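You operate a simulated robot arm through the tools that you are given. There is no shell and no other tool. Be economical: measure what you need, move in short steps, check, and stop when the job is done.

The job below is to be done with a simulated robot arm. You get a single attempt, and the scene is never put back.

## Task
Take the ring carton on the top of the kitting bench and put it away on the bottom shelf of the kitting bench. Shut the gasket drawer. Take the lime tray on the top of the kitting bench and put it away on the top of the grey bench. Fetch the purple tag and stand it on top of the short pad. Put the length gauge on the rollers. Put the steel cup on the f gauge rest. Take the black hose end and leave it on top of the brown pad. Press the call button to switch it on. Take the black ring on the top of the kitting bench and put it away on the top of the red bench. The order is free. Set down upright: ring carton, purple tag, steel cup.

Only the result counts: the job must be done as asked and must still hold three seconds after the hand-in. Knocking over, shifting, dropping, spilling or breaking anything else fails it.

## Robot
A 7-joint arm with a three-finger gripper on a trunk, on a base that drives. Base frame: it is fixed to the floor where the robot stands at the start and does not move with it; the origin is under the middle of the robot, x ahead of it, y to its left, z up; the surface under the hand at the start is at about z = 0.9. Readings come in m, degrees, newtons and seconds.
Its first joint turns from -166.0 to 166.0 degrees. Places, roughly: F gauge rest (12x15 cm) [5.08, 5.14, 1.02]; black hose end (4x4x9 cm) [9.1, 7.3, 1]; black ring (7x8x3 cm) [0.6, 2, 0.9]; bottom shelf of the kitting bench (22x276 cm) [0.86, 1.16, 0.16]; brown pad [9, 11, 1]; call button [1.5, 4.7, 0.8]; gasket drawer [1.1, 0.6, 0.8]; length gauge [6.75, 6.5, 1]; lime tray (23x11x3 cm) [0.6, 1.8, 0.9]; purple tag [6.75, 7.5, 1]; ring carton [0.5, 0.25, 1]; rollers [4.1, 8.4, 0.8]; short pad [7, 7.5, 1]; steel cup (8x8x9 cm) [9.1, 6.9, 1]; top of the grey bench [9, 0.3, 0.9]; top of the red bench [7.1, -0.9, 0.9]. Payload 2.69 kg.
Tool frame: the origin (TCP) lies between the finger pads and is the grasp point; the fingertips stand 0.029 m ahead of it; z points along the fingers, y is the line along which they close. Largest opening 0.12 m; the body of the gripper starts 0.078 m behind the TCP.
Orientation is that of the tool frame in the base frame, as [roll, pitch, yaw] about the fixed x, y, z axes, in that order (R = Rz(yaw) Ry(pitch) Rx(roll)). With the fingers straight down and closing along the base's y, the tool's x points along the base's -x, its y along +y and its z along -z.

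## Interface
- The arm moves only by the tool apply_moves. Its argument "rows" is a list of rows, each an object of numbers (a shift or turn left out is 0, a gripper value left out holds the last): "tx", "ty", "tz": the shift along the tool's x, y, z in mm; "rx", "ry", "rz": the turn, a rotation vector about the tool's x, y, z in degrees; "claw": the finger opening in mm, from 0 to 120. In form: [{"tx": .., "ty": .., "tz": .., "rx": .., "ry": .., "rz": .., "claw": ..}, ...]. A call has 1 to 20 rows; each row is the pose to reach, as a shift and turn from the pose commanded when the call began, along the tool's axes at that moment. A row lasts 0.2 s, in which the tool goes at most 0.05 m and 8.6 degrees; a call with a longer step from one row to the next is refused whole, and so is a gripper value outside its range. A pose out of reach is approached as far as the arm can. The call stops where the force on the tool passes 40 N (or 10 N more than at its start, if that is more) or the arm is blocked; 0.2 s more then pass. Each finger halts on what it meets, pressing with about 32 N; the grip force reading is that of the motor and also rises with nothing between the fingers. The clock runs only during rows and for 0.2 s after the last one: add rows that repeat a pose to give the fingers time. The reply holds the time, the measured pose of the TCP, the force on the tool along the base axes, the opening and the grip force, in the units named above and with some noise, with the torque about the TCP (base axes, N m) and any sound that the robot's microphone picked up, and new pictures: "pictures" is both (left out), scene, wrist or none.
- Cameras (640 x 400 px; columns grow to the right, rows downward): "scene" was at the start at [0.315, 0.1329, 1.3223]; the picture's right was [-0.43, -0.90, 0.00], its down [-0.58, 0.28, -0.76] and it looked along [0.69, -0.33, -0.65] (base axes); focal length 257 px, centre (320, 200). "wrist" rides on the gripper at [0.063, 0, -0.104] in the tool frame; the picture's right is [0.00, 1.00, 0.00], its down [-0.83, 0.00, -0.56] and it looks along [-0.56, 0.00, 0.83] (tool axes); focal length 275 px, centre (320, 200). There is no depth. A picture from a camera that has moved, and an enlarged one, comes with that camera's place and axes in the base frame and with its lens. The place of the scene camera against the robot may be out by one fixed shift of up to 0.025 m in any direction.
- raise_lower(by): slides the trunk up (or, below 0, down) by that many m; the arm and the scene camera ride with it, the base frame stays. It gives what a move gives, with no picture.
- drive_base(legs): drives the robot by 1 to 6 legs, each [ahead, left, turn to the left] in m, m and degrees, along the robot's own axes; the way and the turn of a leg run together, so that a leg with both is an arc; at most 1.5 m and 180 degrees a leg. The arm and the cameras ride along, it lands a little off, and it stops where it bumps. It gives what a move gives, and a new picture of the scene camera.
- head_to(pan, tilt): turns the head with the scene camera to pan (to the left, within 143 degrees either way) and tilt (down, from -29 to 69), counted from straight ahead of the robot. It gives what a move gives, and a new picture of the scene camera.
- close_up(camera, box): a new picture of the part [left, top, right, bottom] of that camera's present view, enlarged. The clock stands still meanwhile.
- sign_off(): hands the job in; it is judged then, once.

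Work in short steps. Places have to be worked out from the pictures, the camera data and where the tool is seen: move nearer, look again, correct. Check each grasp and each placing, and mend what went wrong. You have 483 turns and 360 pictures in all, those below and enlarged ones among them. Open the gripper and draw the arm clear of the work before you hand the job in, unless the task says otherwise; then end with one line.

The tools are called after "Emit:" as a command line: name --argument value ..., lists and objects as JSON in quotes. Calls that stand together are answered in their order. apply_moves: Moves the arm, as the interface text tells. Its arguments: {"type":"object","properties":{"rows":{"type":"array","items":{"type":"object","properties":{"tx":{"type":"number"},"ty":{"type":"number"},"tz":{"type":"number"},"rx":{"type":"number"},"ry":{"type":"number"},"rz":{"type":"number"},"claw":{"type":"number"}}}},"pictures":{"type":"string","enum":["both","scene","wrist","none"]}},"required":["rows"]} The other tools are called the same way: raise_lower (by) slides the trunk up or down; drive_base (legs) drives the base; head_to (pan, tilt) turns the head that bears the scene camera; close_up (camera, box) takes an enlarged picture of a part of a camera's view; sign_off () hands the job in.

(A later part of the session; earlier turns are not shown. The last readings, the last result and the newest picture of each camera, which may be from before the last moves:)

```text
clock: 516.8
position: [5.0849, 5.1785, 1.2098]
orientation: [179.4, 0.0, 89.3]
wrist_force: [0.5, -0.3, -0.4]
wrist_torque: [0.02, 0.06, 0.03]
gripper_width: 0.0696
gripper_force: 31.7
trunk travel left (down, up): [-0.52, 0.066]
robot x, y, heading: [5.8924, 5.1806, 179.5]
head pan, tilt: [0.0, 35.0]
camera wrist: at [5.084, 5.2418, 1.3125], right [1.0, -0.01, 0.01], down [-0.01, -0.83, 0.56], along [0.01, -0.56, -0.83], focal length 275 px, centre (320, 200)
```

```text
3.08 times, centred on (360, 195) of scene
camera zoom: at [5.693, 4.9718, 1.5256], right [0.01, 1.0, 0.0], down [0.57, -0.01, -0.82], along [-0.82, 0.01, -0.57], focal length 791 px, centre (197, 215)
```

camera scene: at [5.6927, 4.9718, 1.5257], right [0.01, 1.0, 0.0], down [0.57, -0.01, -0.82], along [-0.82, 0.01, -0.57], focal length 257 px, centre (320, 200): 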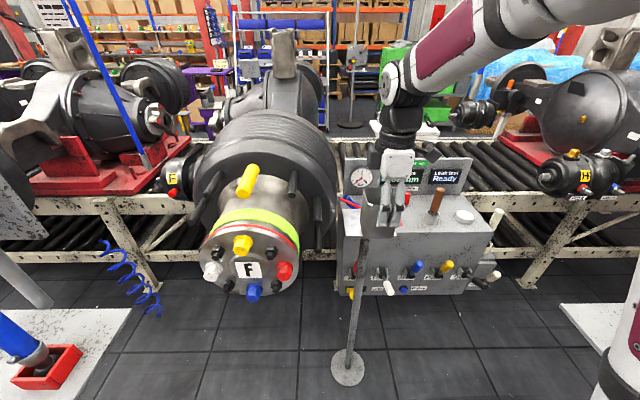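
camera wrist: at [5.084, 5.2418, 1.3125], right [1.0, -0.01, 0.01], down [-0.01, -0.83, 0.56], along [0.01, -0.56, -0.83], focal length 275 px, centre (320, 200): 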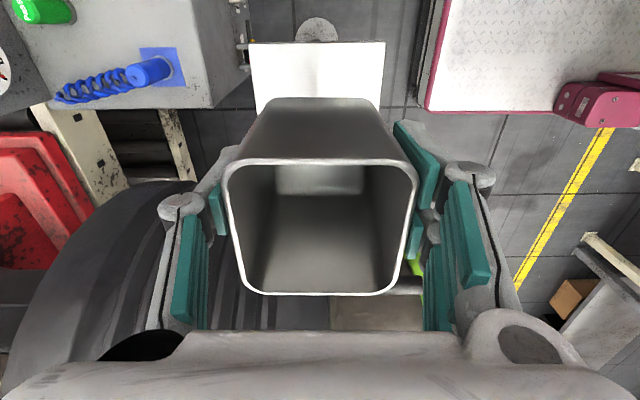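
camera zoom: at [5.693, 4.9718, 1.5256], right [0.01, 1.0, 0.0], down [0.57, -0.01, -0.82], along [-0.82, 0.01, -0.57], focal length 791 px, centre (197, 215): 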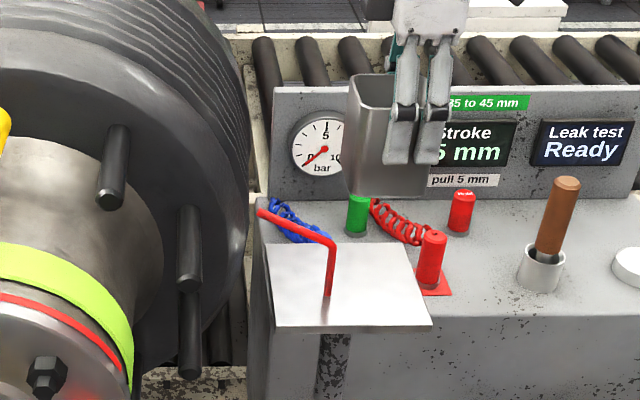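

Centred over the free half. I lower to 1.105 then slowly to contact.

Emit:
apply_moves --rows '[{"tz": 30}, {"tz": 60}, {"tz": 85}, {"tz": 105}]' --pictures "wrist"

Emit:
close_up --camera "scene" --box '[260, 130, 460, 260]'

```text
clock: 517.8
position: [5.0841, 5.181, 1.1035]
orientation: [179.4, 0.0, 89.3]
wrist_force: [-0.2, 1.0, -1.4]
wrist_torque: [0.0, 0.02, 0.0]
gripper_width: 0.0694
gripper_force: 31.7
trunk travel left (down, up): [-0.52, 0.066]
robot x, y, heading: [5.8958, 5.1787, 179.7]
head pan, tilt: [0.0, 35.0]
camera wrist: at [5.0839, 5.2452, 1.2078], right [1.0, -0.01, 0.01], down [-0.01, -0.83, 0.56], along [0.01, -0.56, -0.83], focal length 275 px, centre (320, 200)
```

wrist: 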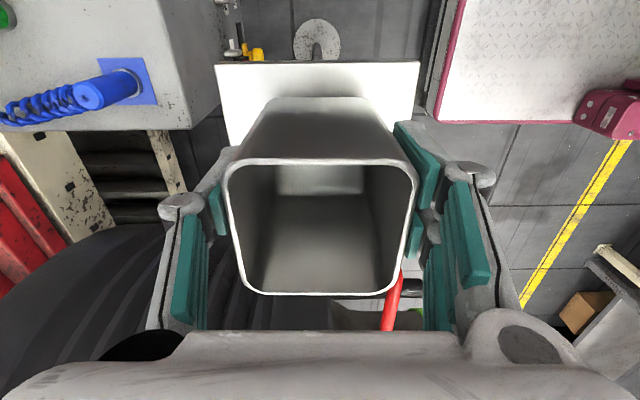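

```text
3.08 times, centred on (360, 195) of scene
camera zoom: at [5.6926, 4.9718, 1.5256], right [0.01, 1.0, 0.0], down [0.57, -0.01, -0.82], along [-0.82, 0.01, -0.57], focal length 791 px, centre (197, 215)
```

zoom: 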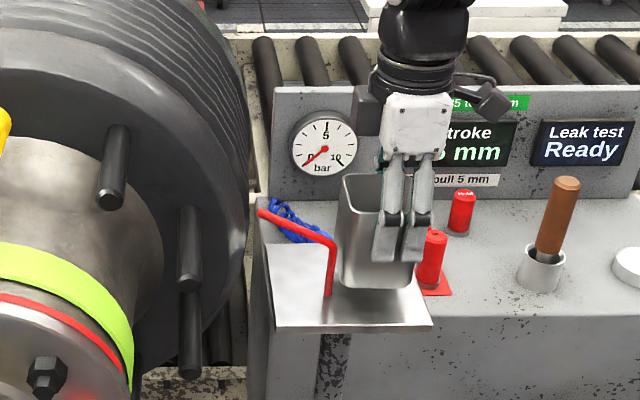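

Clear of the rod. I lower in small steps.

Emit:
apply_moves --rows '[{"tz": 4}, {"tz": 8}, {"tz": 11}, {"tz": 14}]' --pictures "none"

Emit:
apply_moves --rows '[{"tz": 2}, {"tz": 4}, {"tz": 6}, {"tz": 8}]' --pictures "none"

```text
clock: 518.8
position: [5.0832, 5.182, 1.0912]
orientation: [179.4, 0.0, 89.4]
wrist_force: [-0.7, 0.4, -1.5]
wrist_torque: [0.0, 0.02, 0.03]
gripper_width: 0.0693
gripper_force: 32.0
trunk travel left (down, up): [-0.52, 0.066]
robot x, y, heading: [5.8933, 5.1774, 179.5]
head pan, tilt: [0.0, 35.0]
```

```text
clock: 519.8
position: [5.0844, 5.1815, 1.0853]
orientation: [179.6, 0.2, 89.2]
wrist_force: [4.8, 0.2, 21.0]
wrist_torque: [0.05, -0.19, -0.05]
gripper_width: 0.0701
gripper_force: 32.4
trunk travel left (down, up): [-0.52, 0.066]
robot x, y, heading: [5.8954, 5.1802, 179.2]
head pan, tilt: [0.0, 35.0]
```

Contact at z≈1.086 (21 N). I ease 4 mm and open to 88 mm.

Emit:
apply_moves --rows '[{"tz": -3}, {"tz": -4, "claw": 74}, {"tz": -4, "claw": 80}, {"tz": -4, "claw": 88}, {"tz": -4, "claw": 88}, {"tz": -4, "claw": 88}]' --pictures "wrist"

Emit:
close_up --camera "scene" --box '[260, 130, 460, 260]'

```text
clock: 521.2
position: [5.0841, 5.1819, 1.0873]
orientation: [179.3, -0.1, 89.4]
wrist_force: [-0.6, 0.5, 0.1]
wrist_torque: [0.0, 0.0, 0.02]
gripper_width: 0.0878
gripper_force: 0.1
trunk travel left (down, up): [-0.52, 0.066]
robot x, y, heading: [5.8947, 5.1807, 179.3]
head pan, tilt: [0.0, 35.0]
camera wrist: at [5.0837, 5.2459, 1.1913], right [1.0, -0.01, 0.01], down [-0.01, -0.83, 0.56], along [0.01, -0.56, -0.83], focal length 275 px, centre (320, 200)
```

wrist: 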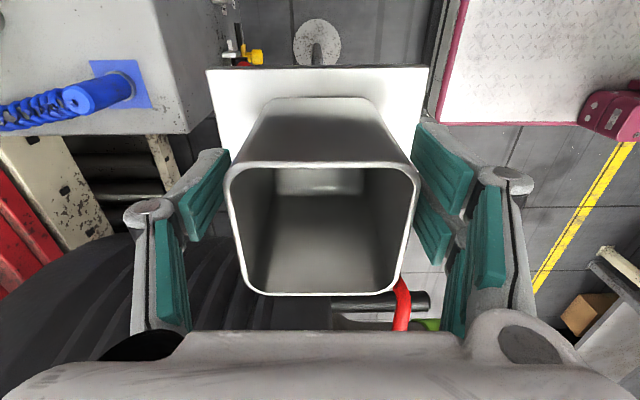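

```text
3.08 times, centred on (360, 195) of scene
camera zoom: at [5.6926, 4.9718, 1.5256], right [0.01, 1.0, 0.0], down [0.57, -0.01, -0.82], along [-0.82, 0.01, -0.57], focal length 791 px, centre (197, 215)
```

zoom: 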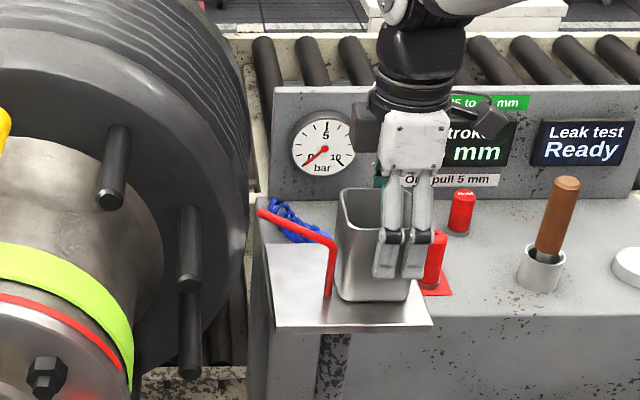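

Cup stands on the rest. I lift straight up and retreat.

Emit:
apply_moves --rows '[{"tz": -20}, {"tz": -50}, {"tz": -90}, {"tz": -130}, {"tz": -165}, {"tz": -165, "ty": 45}, {"tz": -165, "ty": 90}, {"tz": -165, "ty": 135}, {"tz": -165, "ty": 170}]' --pictures "none"

Emit:
close_up --camera "scene" --box '[260, 130, 460, 260]'

```text
clock: 523.2
position: [5.2517, 5.1811, 1.2541]
orientation: [179.4, 0.0, 89.3]
wrist_force: [-0.3, 0.1, 0.1]
wrist_torque: [-0.03, -0.04, -0.03]
gripper_width: 0.088
gripper_force: 0.1
trunk travel left (down, up): [-0.52, 0.066]
robot x, y, heading: [5.8948, 5.1791, 179.4]
head pan, tilt: [0.0, 35.0]
```

```text
3.08 times, centred on (360, 195) of scene
camera zoom: at [5.6922, 4.9719, 1.5256], right [0.01, 1.0, 0.0], down [0.57, -0.01, -0.82], along [-0.82, 0.01, -0.57], focal length 791 px, centre (197, 215)
```

zoom: 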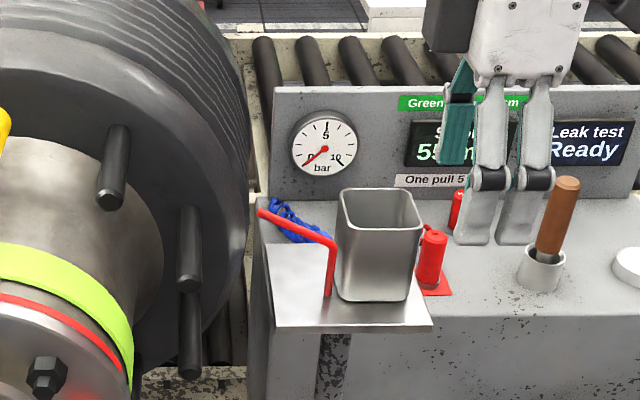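

Cup placed. Now to the west side: I restore the tool yaw, back off, and drive south down the corridor.

Emit:
apply_moves --rows '[{"rz": 8}, {"rz": 16}, {"rz": 24}, {"rz": 32}, {"rz": 40}, {"rz": 48}, {"rz": 56}, {"rz": 64}, {"rz": 72}, {"rz": 80}, {"rz": 88}, {"rz": 90, "claw": 60}]' --pictures "none"

Emit:
drive_base --legs '[[-0.2, 0, 0], [0, 0, 90.5], [1.5, 0, 0], [1.5, 0, 0], [0.88, 0, 0]]'

```text
clock: 525.8
position: [5.253, 5.1792, 1.2542]
orientation: [-179.9, -0.7, -0.8]
wrist_force: [0.3, -0.3, -0.2]
wrist_torque: [0.02, 0.04, -0.02]
gripper_width: 0.06
gripper_force: 0.2
trunk travel left (down, up): [-0.52, 0.066]
robot x, y, heading: [5.893, 5.1817, 179.4]
head pan, tilt: [0.0, 35.0]
```

```text
clock: 549.7
position: [6.1562, 0.6164, 1.2538]
orientation: [-180.0, -0.6, 90.2]
wrist_force: [-0.1, -0.8, -0.2]
wrist_torque: [0.0, -0.02, 0.01]
gripper_width: 0.06
gripper_force: 0.1
trunk travel left (down, up): [-0.52, 0.066]
robot x, y, heading: [6.1444, 1.2576, -89.7]
head pan, tilt: [0.0, 35.0]
camera scene: at [6.3307, 1.0452, 1.5256], right [-1.0, 0.0, 0.0], down [0.0, 0.57, -0.82], along [0.0, -0.82, -0.57], focal length 257 px, centre (320, 200)
```

scene: 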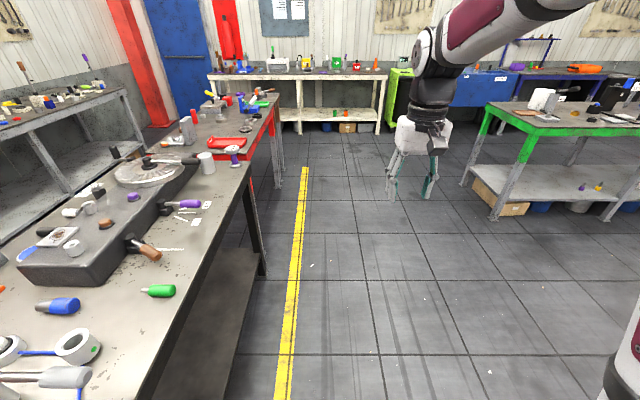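

I turn west and go toward the gap between trolley and cart, stopping short to check alignment.

Emit:
drive_base --legs '[[0, 0, -90.3], [1.5, 0, 0]]'

Emit:
head_to --pan 0 --tilt 30

```text
clock: 560.9
position: [4.0183, 1.2574, 1.255]
orientation: [-180.0, -0.6, -0.3]
wrist_force: [0.5, 0.0, -0.4]
wrist_torque: [-0.02, -0.01, 0.01]
gripper_width: 0.0602
gripper_force: 0.1
trunk travel left (down, up): [-0.52, 0.066]
robot x, y, heading: [4.6587, 1.2593, 179.9]
head pan, tilt: [0.0, 35.0]
camera scene: at [4.4591, 1.0515, 1.5256], right [0.0, 1.0, 0.0], down [0.57, 0.0, -0.82], along [-0.82, 0.0, -0.57], focal length 257 px, centre (320, 200)
```

scene: 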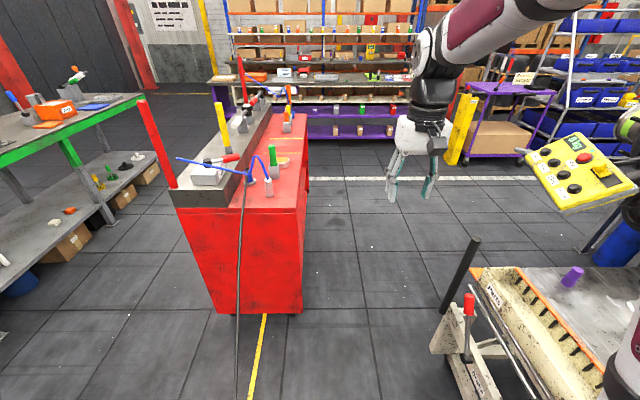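

```text
clock: 561.6
position: [4.0181, 1.2576, 1.2545]
orientation: [180.0, -0.6, -0.4]
wrist_force: [-0.1, -0.5, 0.6]
wrist_torque: [-0.01, -0.05, -0.01]
gripper_width: 0.0599
gripper_force: 0.0
trunk travel left (down, up): [-0.52, 0.066]
robot x, y, heading: [4.6622, 1.2617, 179.8]
head pan, tilt: [0.0, 30.0]
camera scene: at [4.4567, 1.0515, 1.5334], right [0.0, 1.0, 0.0], down [0.5, 0.0, -0.87], along [-0.87, 0.0, -0.5], focal length 257 px, centre (320, 200)
```

scene: 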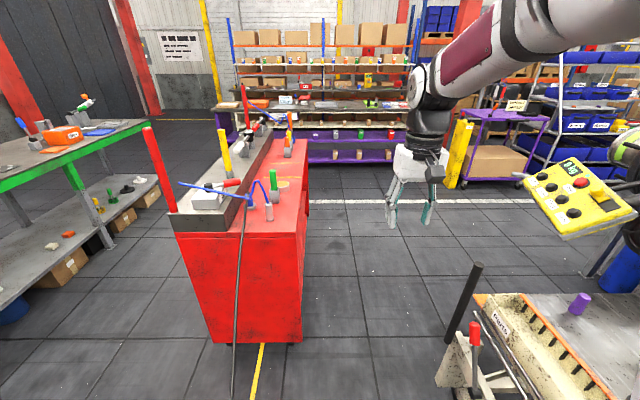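

Clear enough (same lane as before). I drive through to x≈1.95.

Emit:
drive_base --legs '[[1.4, 0, 0], [1.2, 0, 0]]'

Emit:
head_to --pan -80 --tilt 15

```text
clock: 574.2
position: [1.4239, 1.289, 1.2545]
orientation: [-180.0, -0.6, -1.2]
wrist_force: [0.3, -0.5, 0.6]
wrist_torque: [0.0, -0.03, 0.02]
gripper_width: 0.06
gripper_force: 0.0
trunk travel left (down, up): [-0.52, 0.066]
robot x, y, heading: [2.0667, 1.2815, 179.0]
head pan, tilt: [0.0, 30.0]
camera scene: at [1.8601, 1.0762, 1.5334], right [0.02, 1.0, 0.0], down [0.5, -0.01, -0.87], along [-0.87, 0.02, -0.5], focal length 257 px, centre (320, 200)
```

scene: 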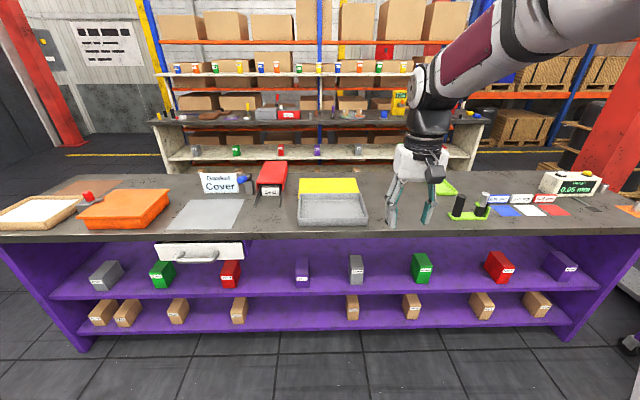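

```text
clock: 575.8
position: [1.4242, 1.29, 1.2549]
orientation: [-179.9, -0.7, -1.4]
wrist_force: [0.2, 0.3, -0.2]
wrist_torque: [-0.01, 0.01, 0.0]
gripper_width: 0.06
gripper_force: 0.0
trunk travel left (down, up): [-0.52, 0.066]
robot x, y, heading: [2.0668, 1.2827, 179.1]
head pan, tilt: [-80.0, 15.0]
camera scene: at [1.9361, 1.1667, 1.5576], right [0.99, 0.15, 0.0], down [0.04, -0.26, -0.97], along [-0.15, 0.95, -0.26], focal length 257 px, centre (320, 200)
```

scene: 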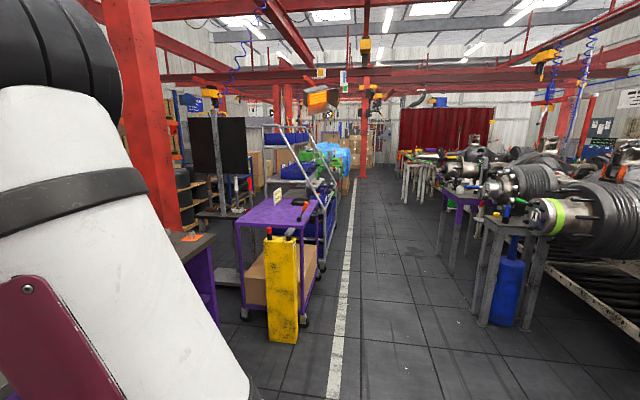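

I zoom on the call button area.

Emit:
close_up --camera "scene" --box '[230, 120, 400, 240]'

```text
3.33 times, centred on (315, 180) of scene
camera zoom: at [1.9361, 1.1667, 1.5576], right [0.99, 0.15, 0.0], down [0.04, -0.26, -0.97], along [-0.15, 0.95, -0.26], focal length 857 px, centre (337, 267)
```

zoom: 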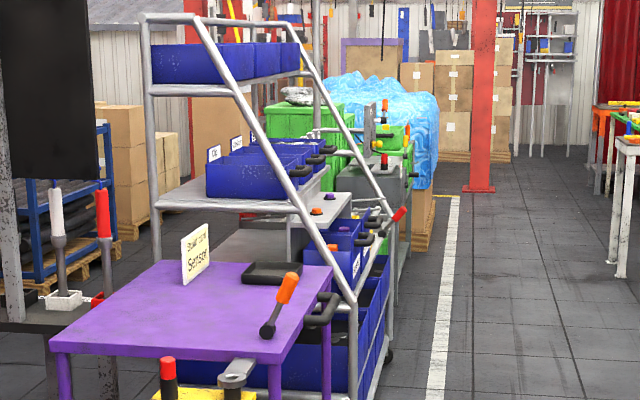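

I drive up the west corridor toward y≈3.5 at x≈2.4.

Emit:
drive_base --legs '[[0, 0, -89], [0.5, -0.35, 0], [1.5, 0, 0]]'

Emit:
head_to --pan 30 --tilt 25

```text
clock: 577.3
position: [1.453, 1.4228, 1.2541]
orientation: [179.9, -0.6, -11.6]
wrist_force: [-0.9, -0.3, -0.5]
wrist_torque: [0.01, -0.01, 0.0]
gripper_width: 0.0602
gripper_force: 0.1
trunk travel left (down, up): [-0.52, 0.066]
robot x, y, heading: [2.083, 1.2981, 168.5]
head pan, tilt: [-80.0, 15.0]
stopped in leg 1: the robot was blocked; the commanded pose is now the measured one
camera scene: at [1.9381, 1.2092, 1.5576], right [1.0, -0.02, 0.0], down [-0.01, -0.26, -0.97], along [0.02, 0.97, -0.26], focal length 257 px, centre (320, 200)
```

scene: 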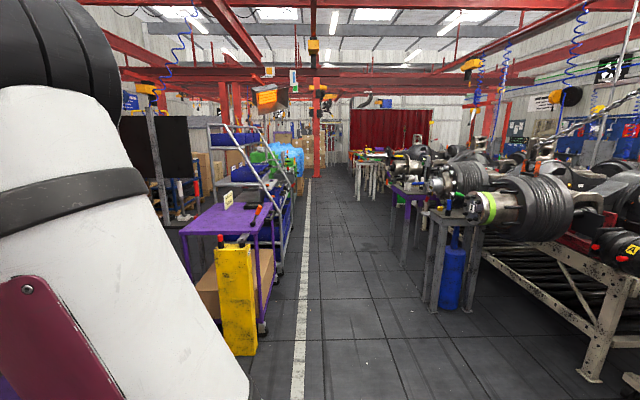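

```text
clock: 579.1
position: [1.4515, 1.4225, 1.2546]
orientation: [-180.0, -0.7, -11.5]
wrist_force: [0.6, 0.0, -0.7]
wrist_torque: [-0.02, -0.03, 0.0]
gripper_width: 0.0602
gripper_force: 0.0
trunk travel left (down, up): [-0.52, 0.066]
robot x, y, heading: [2.08, 1.3025, 168.7]
head pan, tilt: [30.0, 25.0]
camera scene: at [1.8486, 1.0864, 1.5414], right [-0.32, 0.95, 0.0], down [0.4, 0.14, -0.91], along [-0.86, -0.29, -0.42], focal length 257 px, centre (320, 200)
```

scene: 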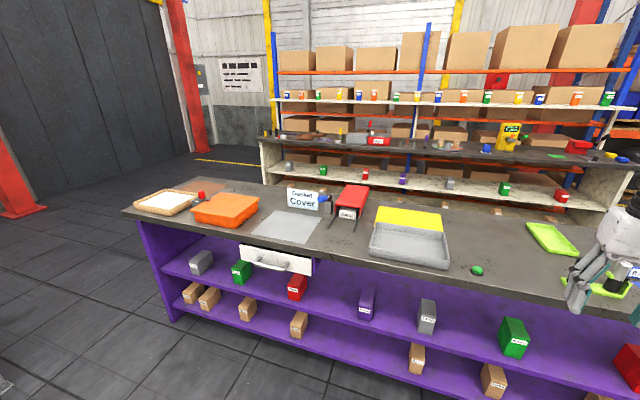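

The base's rear touched the red cart while turning. I pull forward 0.3 m and look back at the cart.

Emit:
drive_base --legs '[[0.28, -0.1, 0]]'

Emit:
head_to --pan 143 --tilt 30

```text
clock: 581.2
position: [1.1895, 1.5762, 1.2545]
orientation: [-180.0, -0.5, -11.4]
wrist_force: [0.9, 0.1, 0.6]
wrist_torque: [-0.02, -0.01, 0.01]
gripper_width: 0.06
gripper_force: 0.1
trunk travel left (down, up): [-0.52, 0.066]
robot x, y, heading: [1.827, 1.459, 168.7]
head pan, tilt: [30.0, 25.0]
camera scene: at [1.5871, 1.2401, 1.5414], right [-0.32, 0.95, 0.0], down [0.4, 0.14, -0.91], along [-0.86, -0.29, -0.42], focal length 257 px, centre (320, 200)
```

scene: 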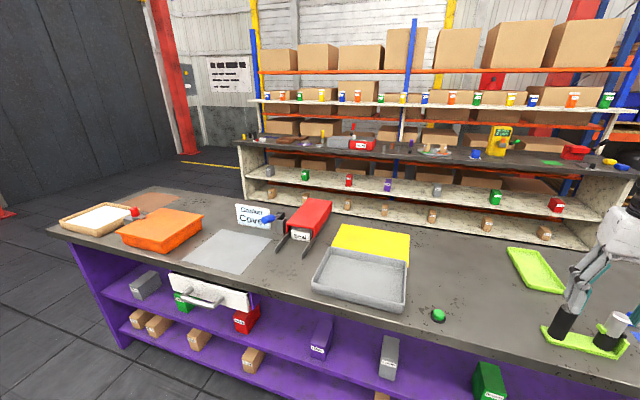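

```text
clock: 583.1
position: [1.1897, 1.5746, 1.2534]
orientation: [-179.9, -0.6, -11.3]
wrist_force: [1.2, 0.3, 0.1]
wrist_torque: [0.03, 0.0, 0.0]
gripper_width: 0.0597
gripper_force: 0.0
trunk travel left (down, up): [-0.52, 0.066]
robot x, y, heading: [1.8238, 1.4601, 169.0]
head pan, tilt: [143.0, 30.0]
camera scene: at [1.7345, 1.2025, 1.5334], right [-0.75, -0.67, 0.0], down [-0.33, 0.37, -0.87], along [0.58, -0.65, -0.5], focal length 257 px, centre (320, 200)
```

scene: 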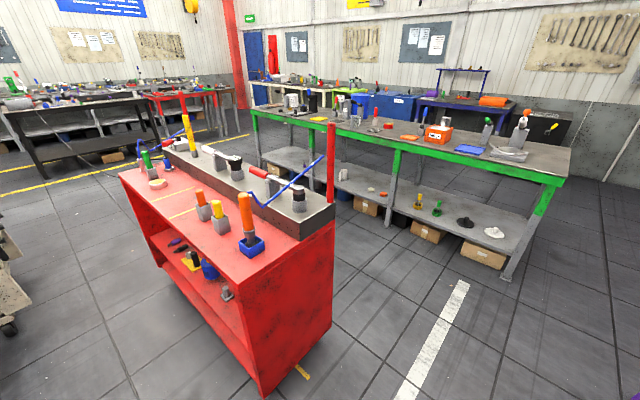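

The cart is where it was. I turn to heading 90° and drive up the corridor.

Emit:
drive_base --legs '[[0, 0, -79], [0.5, -0.6, 0], [1.4, 0, 0]]'

Emit:
head_to --pan 30 --tilt 25

```text
clock: 597.3
position: [2.5265, 3.9732, 1.2543]
orientation: [-179.9, -0.6, -93.6]
wrist_force: [0.5, -0.8, 0.8]
wrist_torque: [0.0, 0.0, 0.0]
gripper_width: 0.0601
gripper_force: 0.0
trunk travel left (down, up): [-0.52, 0.066]
robot x, y, heading: [2.4917, 3.3329, 86.6]
head pan, tilt: [143.0, 30.0]
camera scene: at [2.2452, 3.3593, 1.5334], right [-0.76, 0.65, 0.0], down [0.32, 0.38, -0.87], along [-0.56, -0.66, -0.5], focal length 257 px, centre (320, 200)
```

scene: 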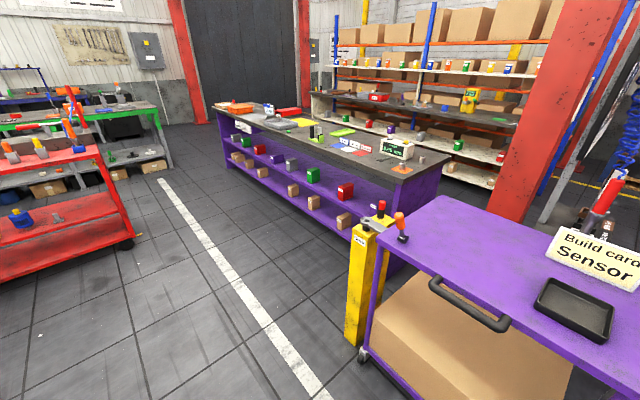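

```text
clock: 599.2
position: [2.5251, 3.9727, 1.2544]
orientation: [180.0, -0.6, -93.6]
wrist_force: [-0.4, 0.4, -0.5]
wrist_torque: [-0.02, -0.02, 0.0]
gripper_width: 0.06
gripper_force: 0.2
trunk travel left (down, up): [-0.52, 0.066]
robot x, y, heading: [2.494, 3.3311, 86.7]
head pan, tilt: [30.0, 25.0]
camera scene: at [2.2626, 3.5105, 1.5414], right [0.89, 0.45, 0.0], down [0.19, -0.38, -0.91], along [-0.41, 0.81, -0.42], focal length 257 px, centre (320, 200)
```

scene: 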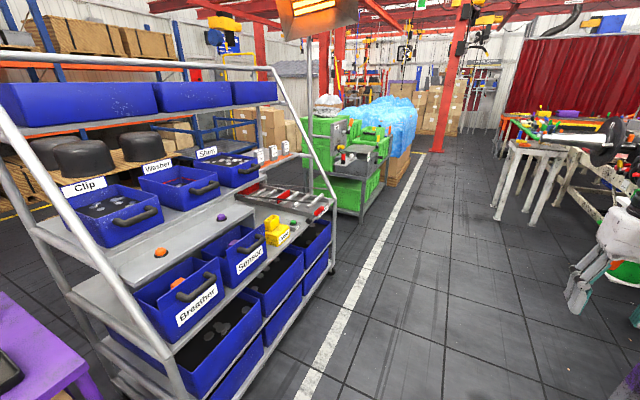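

Emit:
close_up --camera "scene" --box '[140, 170, 350, 300]'

```text
3.05 times, centred on (245, 235) of scene
camera zoom: at [2.2626, 3.5105, 1.5414], right [0.89, 0.45, 0.0], down [0.19, -0.38, -0.91], along [-0.41, 0.81, -0.42], focal length 783 px, centre (549, 93)
```

zoom: 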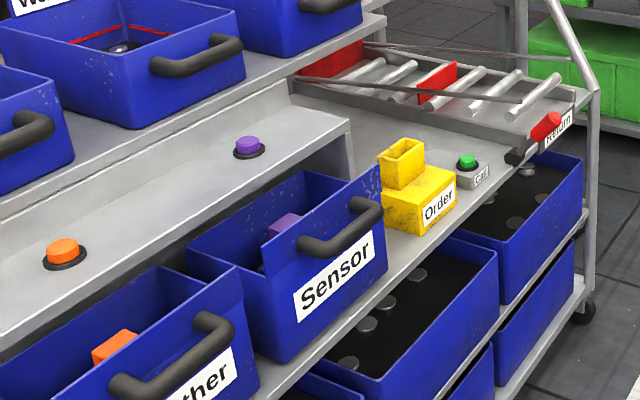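

The grey "Call" box with green button is at ≈(1.54, 4.57). I drive up beside it and turn to face the rack.

Emit:
drive_base --legs '[[1.22, 0, 0], [0, 0, 93.3]]'

Emit:
head_to --pan 0 --tilt 40

```text
clock: 607.9
position: [2.0261, 4.9053, 1.2543]
orientation: [179.9, -0.5, -40.7]
wrist_force: [-0.5, 0.5, -0.6]
wrist_torque: [0.02, -0.01, -0.02]
gripper_width: 0.06
gripper_force: 0.0
trunk travel left (down, up): [-0.52, 0.066]
robot x, y, heading: [2.5185, 4.4894, 139.4]
head pan, tilt: [30.0, 25.0]
stopped in leg 2: the robot was blocked; the commanded pose is now the measured one
camera scene: at [2.2164, 4.4122, 1.5414], right [0.18, 0.98, 0.0], down [0.42, -0.08, -0.91], along [-0.89, 0.17, -0.42], focal length 257 px, centre (320, 200)
```

scene: 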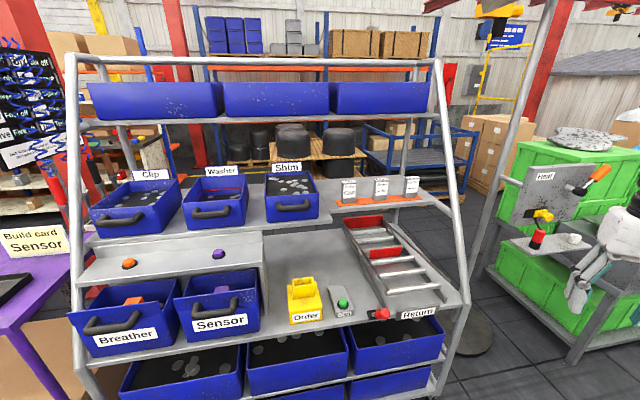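

```text
clock: 608.9
position: [2.0254, 4.9038, 1.2547]
orientation: [-180.0, -0.4, -40.7]
wrist_force: [-0.3, -1.2, 0.3]
wrist_torque: [0.04, 0.01, 0.02]
gripper_width: 0.0599
gripper_force: 0.0
trunk travel left (down, up): [-0.52, 0.066]
robot x, y, heading: [2.5148, 4.4952, 139.4]
head pan, tilt: [0.0, 40.0]
camera scene: at [2.2423, 4.4506, 1.5181], right [0.65, 0.76, 0.0], down [0.49, -0.42, -0.77], along [-0.58, 0.5, -0.64], focal length 257 px, centre (320, 200)
```

scene: 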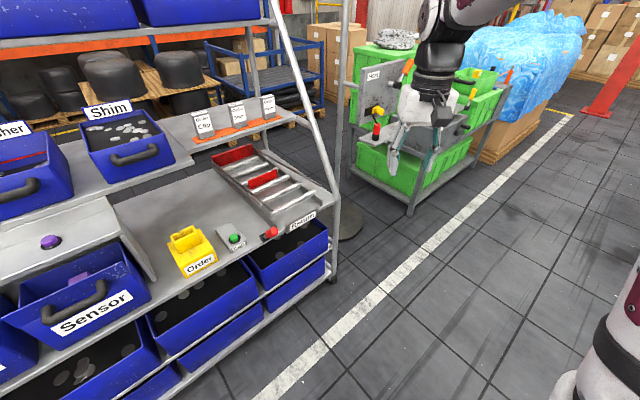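

The rear corner met a table on the east side. I shift 0.22 m west, then finish turning.

Emit:
drive_base --legs '[[0.165, 0.145, 0], [0, 0, 40.5]]'

Emit:
head_to --pan -5 --tilt 45

```text
clock: 612.4
position: [1.6579, 4.4785, 1.2554]
orientation: [-179.9, -0.6, 0.0]
wrist_force: [-0.3, -0.3, 0.0]
wrist_torque: [-0.02, -0.03, 0.0]
gripper_width: 0.0601
gripper_force: 0.0
trunk travel left (down, up): [-0.52, 0.066]
robot x, y, heading: [2.3, 4.4892, -179.7]
head pan, tilt: [0.0, 40.0]
camera scene: at [2.1045, 4.2761, 1.518], right [-0.01, 1.0, 0.0], down [0.64, 0.0, -0.77], along [-0.77, 0.0, -0.64], focal length 257 px, centre (320, 200)
```

scene: 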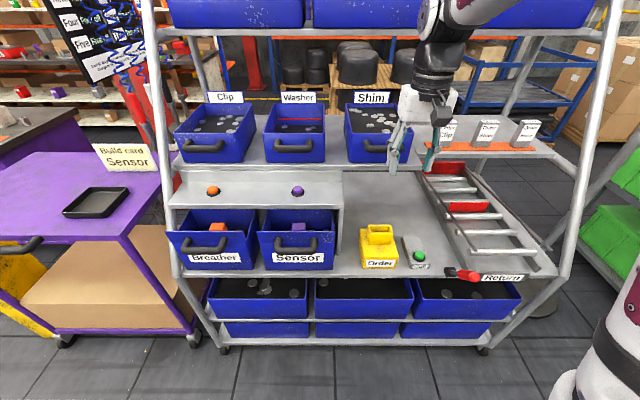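

```text
clock: 613.1
position: [1.6593, 4.4795, 1.2552]
orientation: [-180.0, -0.5, 0.1]
wrist_force: [0.4, 0.0, -0.2]
wrist_torque: [0.02, 0.02, -0.02]
gripper_width: 0.0599
gripper_force: 0.0
trunk travel left (down, up): [-0.52, 0.066]
robot x, y, heading: [2.3029, 4.4906, -179.8]
head pan, tilt: [-5.0, 45.0]
camera scene: at [2.1085, 4.2832, 1.5108], right [0.08, 1.0, 0.0], down [0.7, -0.06, -0.71], along [-0.7, 0.06, -0.71], focal length 257 px, centre (320, 200)
```

scene: 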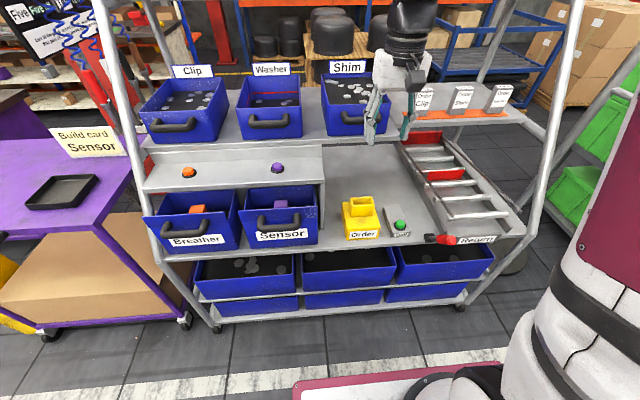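

I look with the wrist camera for the exact button position.

Emit:
apply_moves --rows '[{"ty": -20, "tz": 25, "claw": 30}, {"ty": -45, "tz": 60, "claw": 0}, {"ty": -60, "tz": 90}, {"ty": -70, "tz": 120}, {"ty": -70, "tz": 120}]' --pictures "wrist"

```text
clock: 614.3
position: [1.6621, 4.5501, 1.1376]
orientation: [-180.0, -0.4, 0.1]
wrist_force: [0.0, -0.7, -0.1]
wrist_torque: [0.01, 0.0, 0.02]
gripper_width: 0.0001
gripper_force: 28.9
trunk travel left (down, up): [-0.52, 0.066]
robot x, y, heading: [2.2978, 4.4844, -180.0]
head pan, tilt: [-5.0, 45.0]
camera wrist: at [1.7247, 4.5509, 1.2416], right [0.01, -1.0, 0.0], down [-0.84, -0.01, 0.55], along [-0.55, 0.0, -0.84], focal length 275 px, centre (320, 200)
```

wrist: 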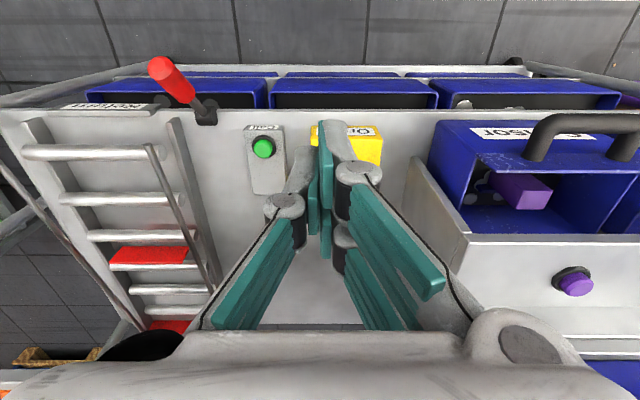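

Button estimated near (1.55, 4.645). I move above it and view again to refine the height.

Emit:
apply_moves --rows '[{"tx": -25, "ty": -25}, {"tx": -50, "ty": -50}, {"tx": -75, "ty": -75}, {"tx": -75, "ty": -95, "tz": 20}, {"tx": -75, "ty": -95, "tz": 40}]' --pictures "both"

```text
clock: 615.5
position: [1.5866, 4.6426, 1.0965]
orientation: [-180.0, -0.5, 0.2]
wrist_force: [0.6, -0.1, -1.6]
wrist_torque: [0.01, 0.05, -0.04]
gripper_width: 0.0003
gripper_force: 29.0
trunk travel left (down, up): [-0.52, 0.066]
robot x, y, heading: [2.2987, 4.4895, -179.7]
head pan, tilt: [-5.0, 45.0]
camera scene: at [2.1086, 4.2832, 1.5108], right [0.08, 1.0, 0.0], down [0.7, -0.06, -0.71], along [-0.7, 0.06, -0.71], focal length 257 px, centre (320, 200)
camera wrist: at [1.6477, 4.6436, 1.1995], right [0.01, -1.0, 0.0], down [-0.84, -0.01, 0.55], along [-0.55, 0.0, -0.84], focal length 275 px, centre (320, 200)
```

scene: 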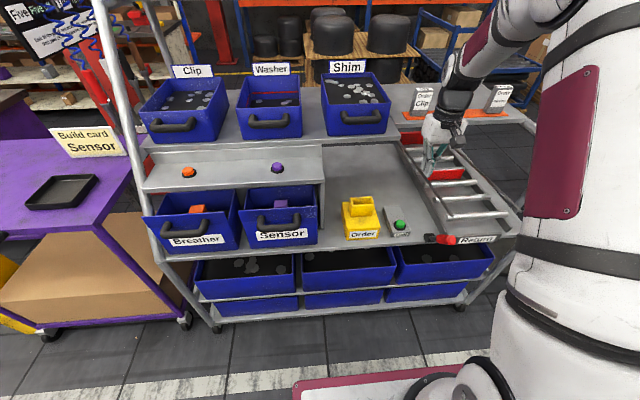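
wrist: 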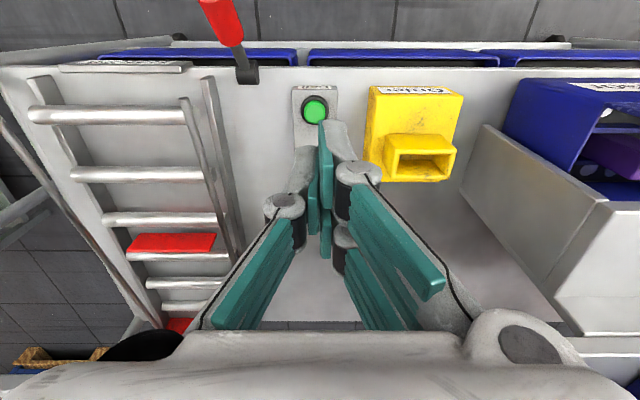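

Triangulated: button top at (1.535, 4.651, 0.785). I go over it and down to just above.

Emit:
apply_moves --rows '[{"tx": -30, "ty": -8}, {"tx": -51, "ty": -8, "tz": 20}, {"tx": -51, "ty": -8, "tz": 65}, {"tx": -51, "ty": -8, "tz": 110}, {"tx": -51, "ty": -8, "tz": 155}, {"tx": -51, "ty": -8, "tz": 200}, {"tx": -51, "ty": -8, "tz": 235}, {"tx": -51, "ty": -8, "tz": 258}]' --pictures "both"

```text
clock: 617.3
position: [1.5372, 4.6519, 0.8356]
orientation: [179.9, -0.4, 0.1]
wrist_force: [-0.9, 0.1, 0.4]
wrist_torque: [-0.03, -0.02, 0.0]
gripper_width: 0.0
gripper_force: 28.5
trunk travel left (down, up): [-0.52, 0.066]
robot x, y, heading: [2.3025, 4.4833, -179.5]
head pan, tilt: [-5.0, 45.0]
camera scene: at [2.1086, 4.2832, 1.5108], right [0.08, 1.0, 0.0], down [0.7, -0.06, -0.71], along [-0.7, 0.06, -0.71], focal length 257 px, centre (320, 200)
camera wrist: at [1.5994, 4.6521, 0.9394], right [0.01, -1.0, 0.0], down [-0.84, -0.01, 0.55], along [-0.55, 0.0, -0.84], focal length 275 px, centre (320, 200)
```

scene: 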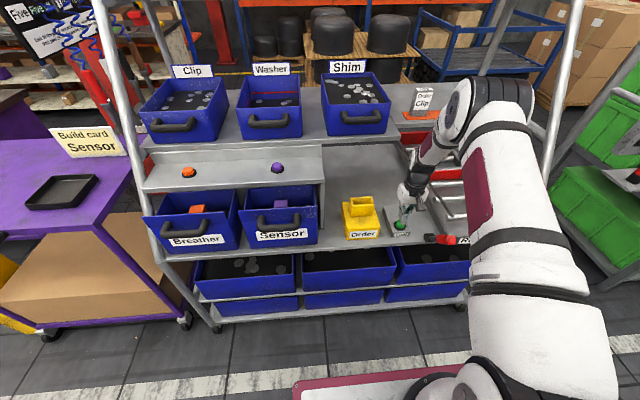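
wrist: 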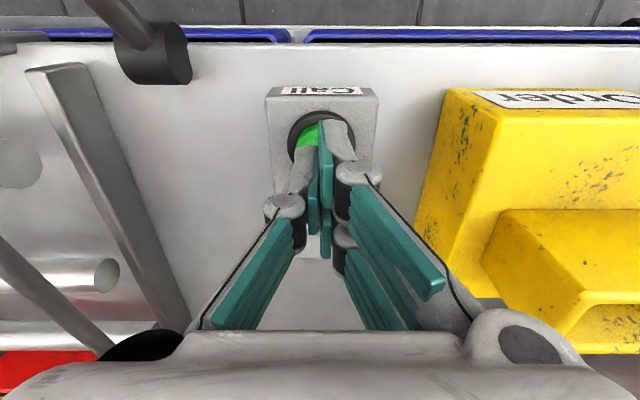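

I shift 6 mm nearer and press down slowly.

Emit:
apply_moves --rows '[{"tx": 6, "tz": 6}, {"tx": 6, "tz": 12}, {"tx": 6, "tz": 16}, {"tx": 6, "tz": 19}, {"tx": 6, "tz": 22}, {"tx": 6, "tz": 24}]' --pictures "wrist"

```text
clock: 618.7
position: [1.5433, 4.6515, 0.812]
orientation: [-179.9, -0.5, 0.2]
wrist_force: [1.2, 0.1, 1.8]
wrist_torque: [0.02, 0.01, 0.03]
gripper_width: 0.0062
gripper_force: 28.3
trunk travel left (down, up): [-0.52, 0.066]
robot x, y, heading: [2.3037, 4.4892, -179.7]
head pan, tilt: [-5.0, 45.0]
camera wrist: at [1.6052, 4.6528, 0.9164], right [0.01, -1.0, 0.0], down [-0.84, -0.01, 0.55], along [-0.55, 0.0, -0.84], focal length 275 px, centre (320, 200)
```

wrist: 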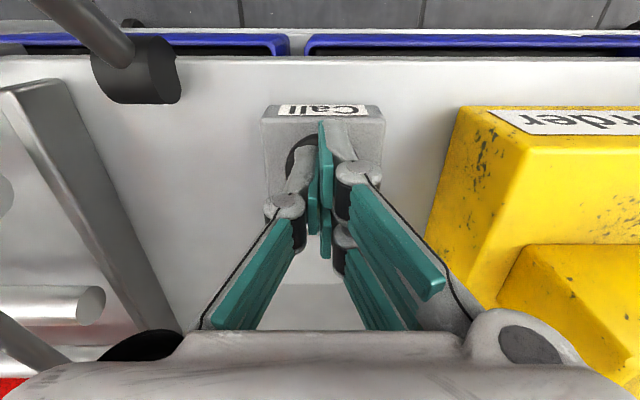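

Contact begins. I press a few millimetres further.

Emit:
apply_moves --rows '[{"tz": 2}, {"tz": 4}, {"tz": 6}, {"tz": 7}, {"tz": 8}]' --pictures "none"

```text
clock: 620.1
position: [1.5418, 4.6514, 0.8074]
orientation: [-179.8, -0.1, 0.1]
wrist_force: [7.0, -1.8, 25.1]
wrist_torque: [-0.05, 0.07, 0.06]
gripper_width: 0.006
gripper_force: 28.7
trunk travel left (down, up): [-0.52, 0.066]
robot x, y, heading: [2.3023, 4.4865, -179.6]
head pan, tilt: [-5.0, 45.0]
heard: click
stopped in row 5: the force on the tool passed its limit at 41 N (the readings are from after the stop); the commanded pose is now the measured one
```

A click was heard. I lift off and inspect the button.

Emit:
apply_moves --rows '[{"tz": -10}, {"tz": -30}, {"tz": -70}, {"tz": -110}, {"tz": -150}, {"tz": -190}, {"tz": -230, "tx": 20}, {"tz": -260, "tx": 40}, {"tz": -280, "tx": 70}]' --pictures "wrist"

Emit:
close_up --camera "scene" --box '[320, 170, 480, 270]'

```text
clock: 622.1
position: [1.6067, 4.6544, 1.0866]
orientation: [-180.0, -0.4, 0.2]
wrist_force: [0.0, 0.0, 0.2]
wrist_torque: [0.01, -0.01, -0.03]
gripper_width: 0.0
gripper_force: 28.8
trunk travel left (down, up): [-0.52, 0.066]
robot x, y, heading: [2.2987, 4.4882, -179.8]
head pan, tilt: [-5.0, 45.0]
camera wrist: at [1.67, 4.6549, 1.1911], right [0.01, -1.0, 0.0], down [-0.84, -0.01, 0.55], along [-0.55, 0.0, -0.84], focal length 275 px, centre (320, 200)
```

wrist: 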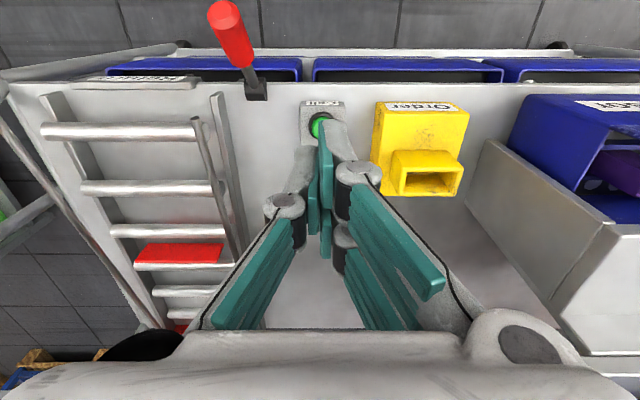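

```text
4.00 times, centred on (400, 220) of scene
camera zoom: at [2.1082, 4.2834, 1.5108], right [0.08, 1.0, 0.0], down [0.7, -0.06, -0.71], along [-0.7, 0.06, -0.71], focal length 1028 px, centre (0, 120)
```

zoom: 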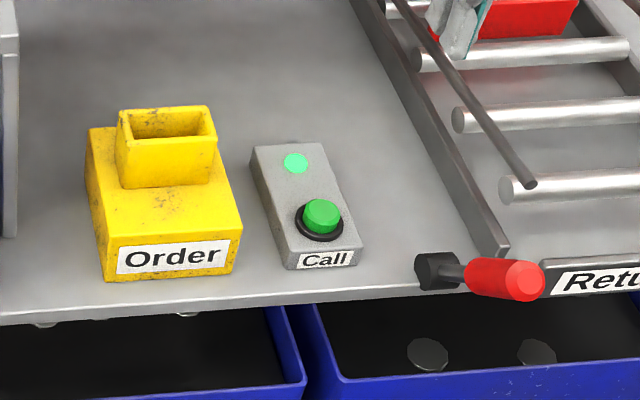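

The call lamp is lit. Last job: the lime tray. I raise and retract the hand and strafe south along the corridor.

Emit:
apply_moves --rows '[{"tz": -40}, {"tz": -80, "tx": 20}, {"tz": -120, "tx": 45}, {"tz": -150, "tx": 60, "claw": 60}]' --pictures "none"

Emit:
drive_base --legs '[[-0.1, 0, 0], [0, 1.35, 0], [0, 1.3, 0]]'

Emit:
head_to --pan 0 --tilt 40

```text
clock: 623.1
position: [1.6694, 4.6525, 1.239]
orientation: [180.0, -0.5, 0.1]
wrist_force: [-0.1, 0.0, -0.2]
wrist_torque: [-0.05, -0.02, 0.0]
gripper_width: 0.0601
gripper_force: 0.2
trunk travel left (down, up): [-0.52, 0.066]
robot x, y, heading: [2.2985, 4.4885, -179.6]
head pan, tilt: [-5.0, 45.0]
```

```text
clock: 636.6
position: [1.7876, 2.0304, 1.2383]
orientation: [-180.0, -0.5, -0.6]
wrist_force: [0.1, -0.5, 0.4]
wrist_torque: [0.0, 0.0, -0.03]
gripper_width: 0.0598
gripper_force: 0.1
trunk travel left (down, up): [-0.52, 0.066]
robot x, y, heading: [2.4161, 1.8589, 179.6]
head pan, tilt: [-5.0, 45.0]
camera scene: at [2.222, 1.6558, 1.5108], right [0.09, 1.0, 0.0], down [0.7, -0.07, -0.71], along [-0.7, 0.07, -0.71], focal length 257 px, centre (320, 200)
```

scene: 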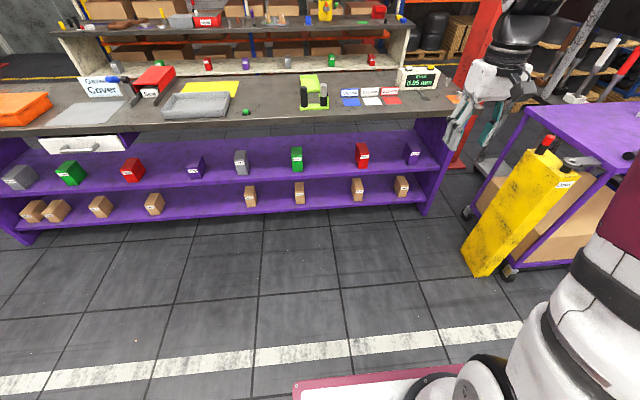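

```text
clock: 637.3
position: [1.7867, 2.0305, 1.2377]
orientation: [180.0, -0.4, -0.6]
wrist_force: [0.9, 0.0, 0.1]
wrist_torque: [0.0, -0.01, 0.0]
gripper_width: 0.0602
gripper_force: 0.0
trunk travel left (down, up): [-0.52, 0.066]
robot x, y, heading: [2.4168, 1.8591, 179.7]
head pan, tilt: [0.0, 40.0]
camera scene: at [2.218, 1.6487, 1.518], right [0.01, 1.0, 0.0], down [0.64, -0.01, -0.77], along [-0.77, 0.01, -0.64], focal length 257 px, centre (320, 200)
```

scene: 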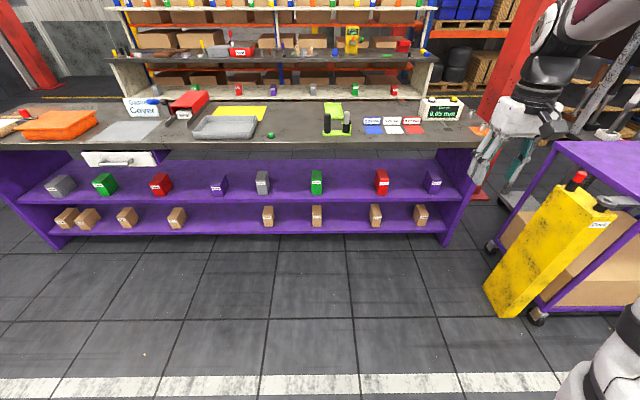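

I drive up to the bench (x≈1.5).

Emit:
drive_base --legs '[[0.9, 0.1, 0.3]]'

Emit:
apply_moves --rows '[{"tx": -40, "ty": 35, "claw": 118}, {"tx": -80, "ty": 70}, {"tx": -120, "ty": 105}, {"tx": -155, "ty": 130}, {"tx": -155, "ty": 130}]' --pictures "both"

```text
clock: 642.0
position: [0.8874, 1.9468, 1.2382]
orientation: [-179.9, -0.4, -1.2]
wrist_force: [-0.2, -0.4, 0.7]
wrist_torque: [-0.04, 0.03, 0.0]
gripper_width: 0.0603
gripper_force: 0.0
trunk travel left (down, up): [-0.52, 0.066]
robot x, y, heading: [1.5191, 1.7681, 179.0]
head pan, tilt: [0.0, 40.0]
camera scene: at [1.3159, 1.5615, 1.5181], right [0.02, 1.0, 0.0], down [0.64, -0.01, -0.77], along [-0.77, 0.01, -0.64], focal length 257 px, centre (320, 200)
```

scene: 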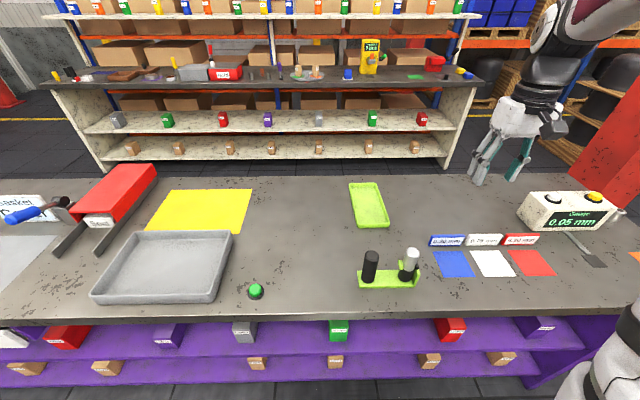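

```text
refused: row 1 steps farther than a row can; nothing moved
```

Emit:
apply_moves --rows '[{"tx": -35, "ty": 30, "claw": 118}, {"tx": -70, "ty": 60}, {"tx": -105, "ty": 90}, {"tx": -130, "ty": 125}, {"tx": -155, "ty": 160}, {"tx": -155, "ty": 160, "tz": 30}]' --pictures "both"

```text
clock: 643.4
position: [0.73, 1.7912, 1.2065]
orientation: [-179.9, -0.4, -1.2]
wrist_force: [0.5, 0.5, -1.0]
wrist_torque: [-0.01, 0.01, -0.02]
gripper_width: 0.118
gripper_force: 0.0
trunk travel left (down, up): [-0.52, 0.066]
robot x, y, heading: [1.5165, 1.7698, 179.1]
head pan, tilt: [0.0, 40.0]
camera scene: at [1.316, 1.5614, 1.5181], right [0.02, 1.0, 0.0], down [0.64, -0.01, -0.77], along [-0.77, 0.01, -0.64], focal length 257 px, centre (320, 200)
camera wrist: at [0.7928, 1.7902, 1.3105], right [-0.02, -1.0, 0.0], down [-0.84, 0.01, 0.55], along [-0.55, 0.01, -0.84], focal length 275 px, centre (320, 200)
```

scene: 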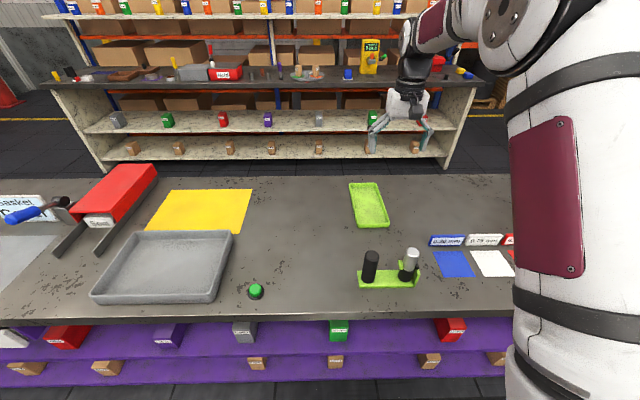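
wrist: 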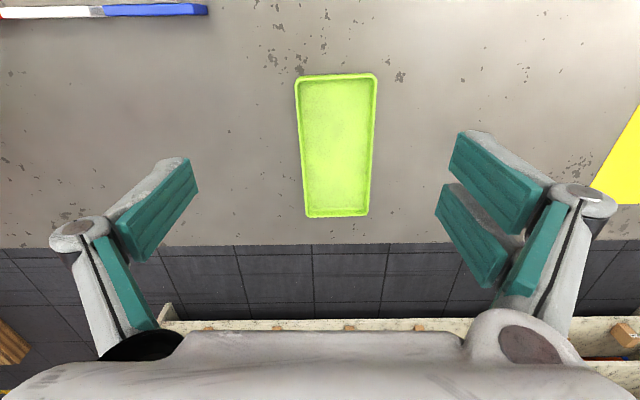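

Tray: centre (0.622, 1.769), ~10.5 cm wide, aligned with the gripper. I move above it for a check.

Emit:
apply_moves --rows '[{"tx": -40, "ty": 10, "claw": 120}, {"tx": -80, "ty": 20, "tz": 20}, {"tx": -107, "ty": 24, "tz": 60}, {"tx": -107, "ty": 24, "tz": 105}, {"tx": -107, "ty": 24, "tz": 150}]' --pictures "wrist"

```text
clock: 644.6
position: [0.6251, 1.7718, 1.0548]
orientation: [179.9, -0.3, -1.2]
wrist_force: [0.8, 0.5, 0.4]
wrist_torque: [-0.06, 0.05, -0.01]
gripper_width: 0.1201
gripper_force: 0.0
trunk travel left (down, up): [-0.52, 0.066]
robot x, y, heading: [1.5147, 1.7748, 179.0]
head pan, tilt: [0.0, 40.0]
camera wrist: at [0.6872, 1.7706, 1.1582], right [-0.02, -1.0, 0.0], down [-0.83, 0.01, 0.55], along [-0.55, 0.01, -0.83], focal length 275 px, centre (320, 200)
```

wrist: 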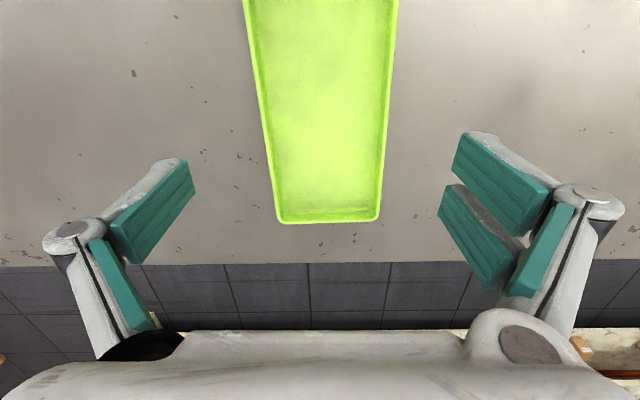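

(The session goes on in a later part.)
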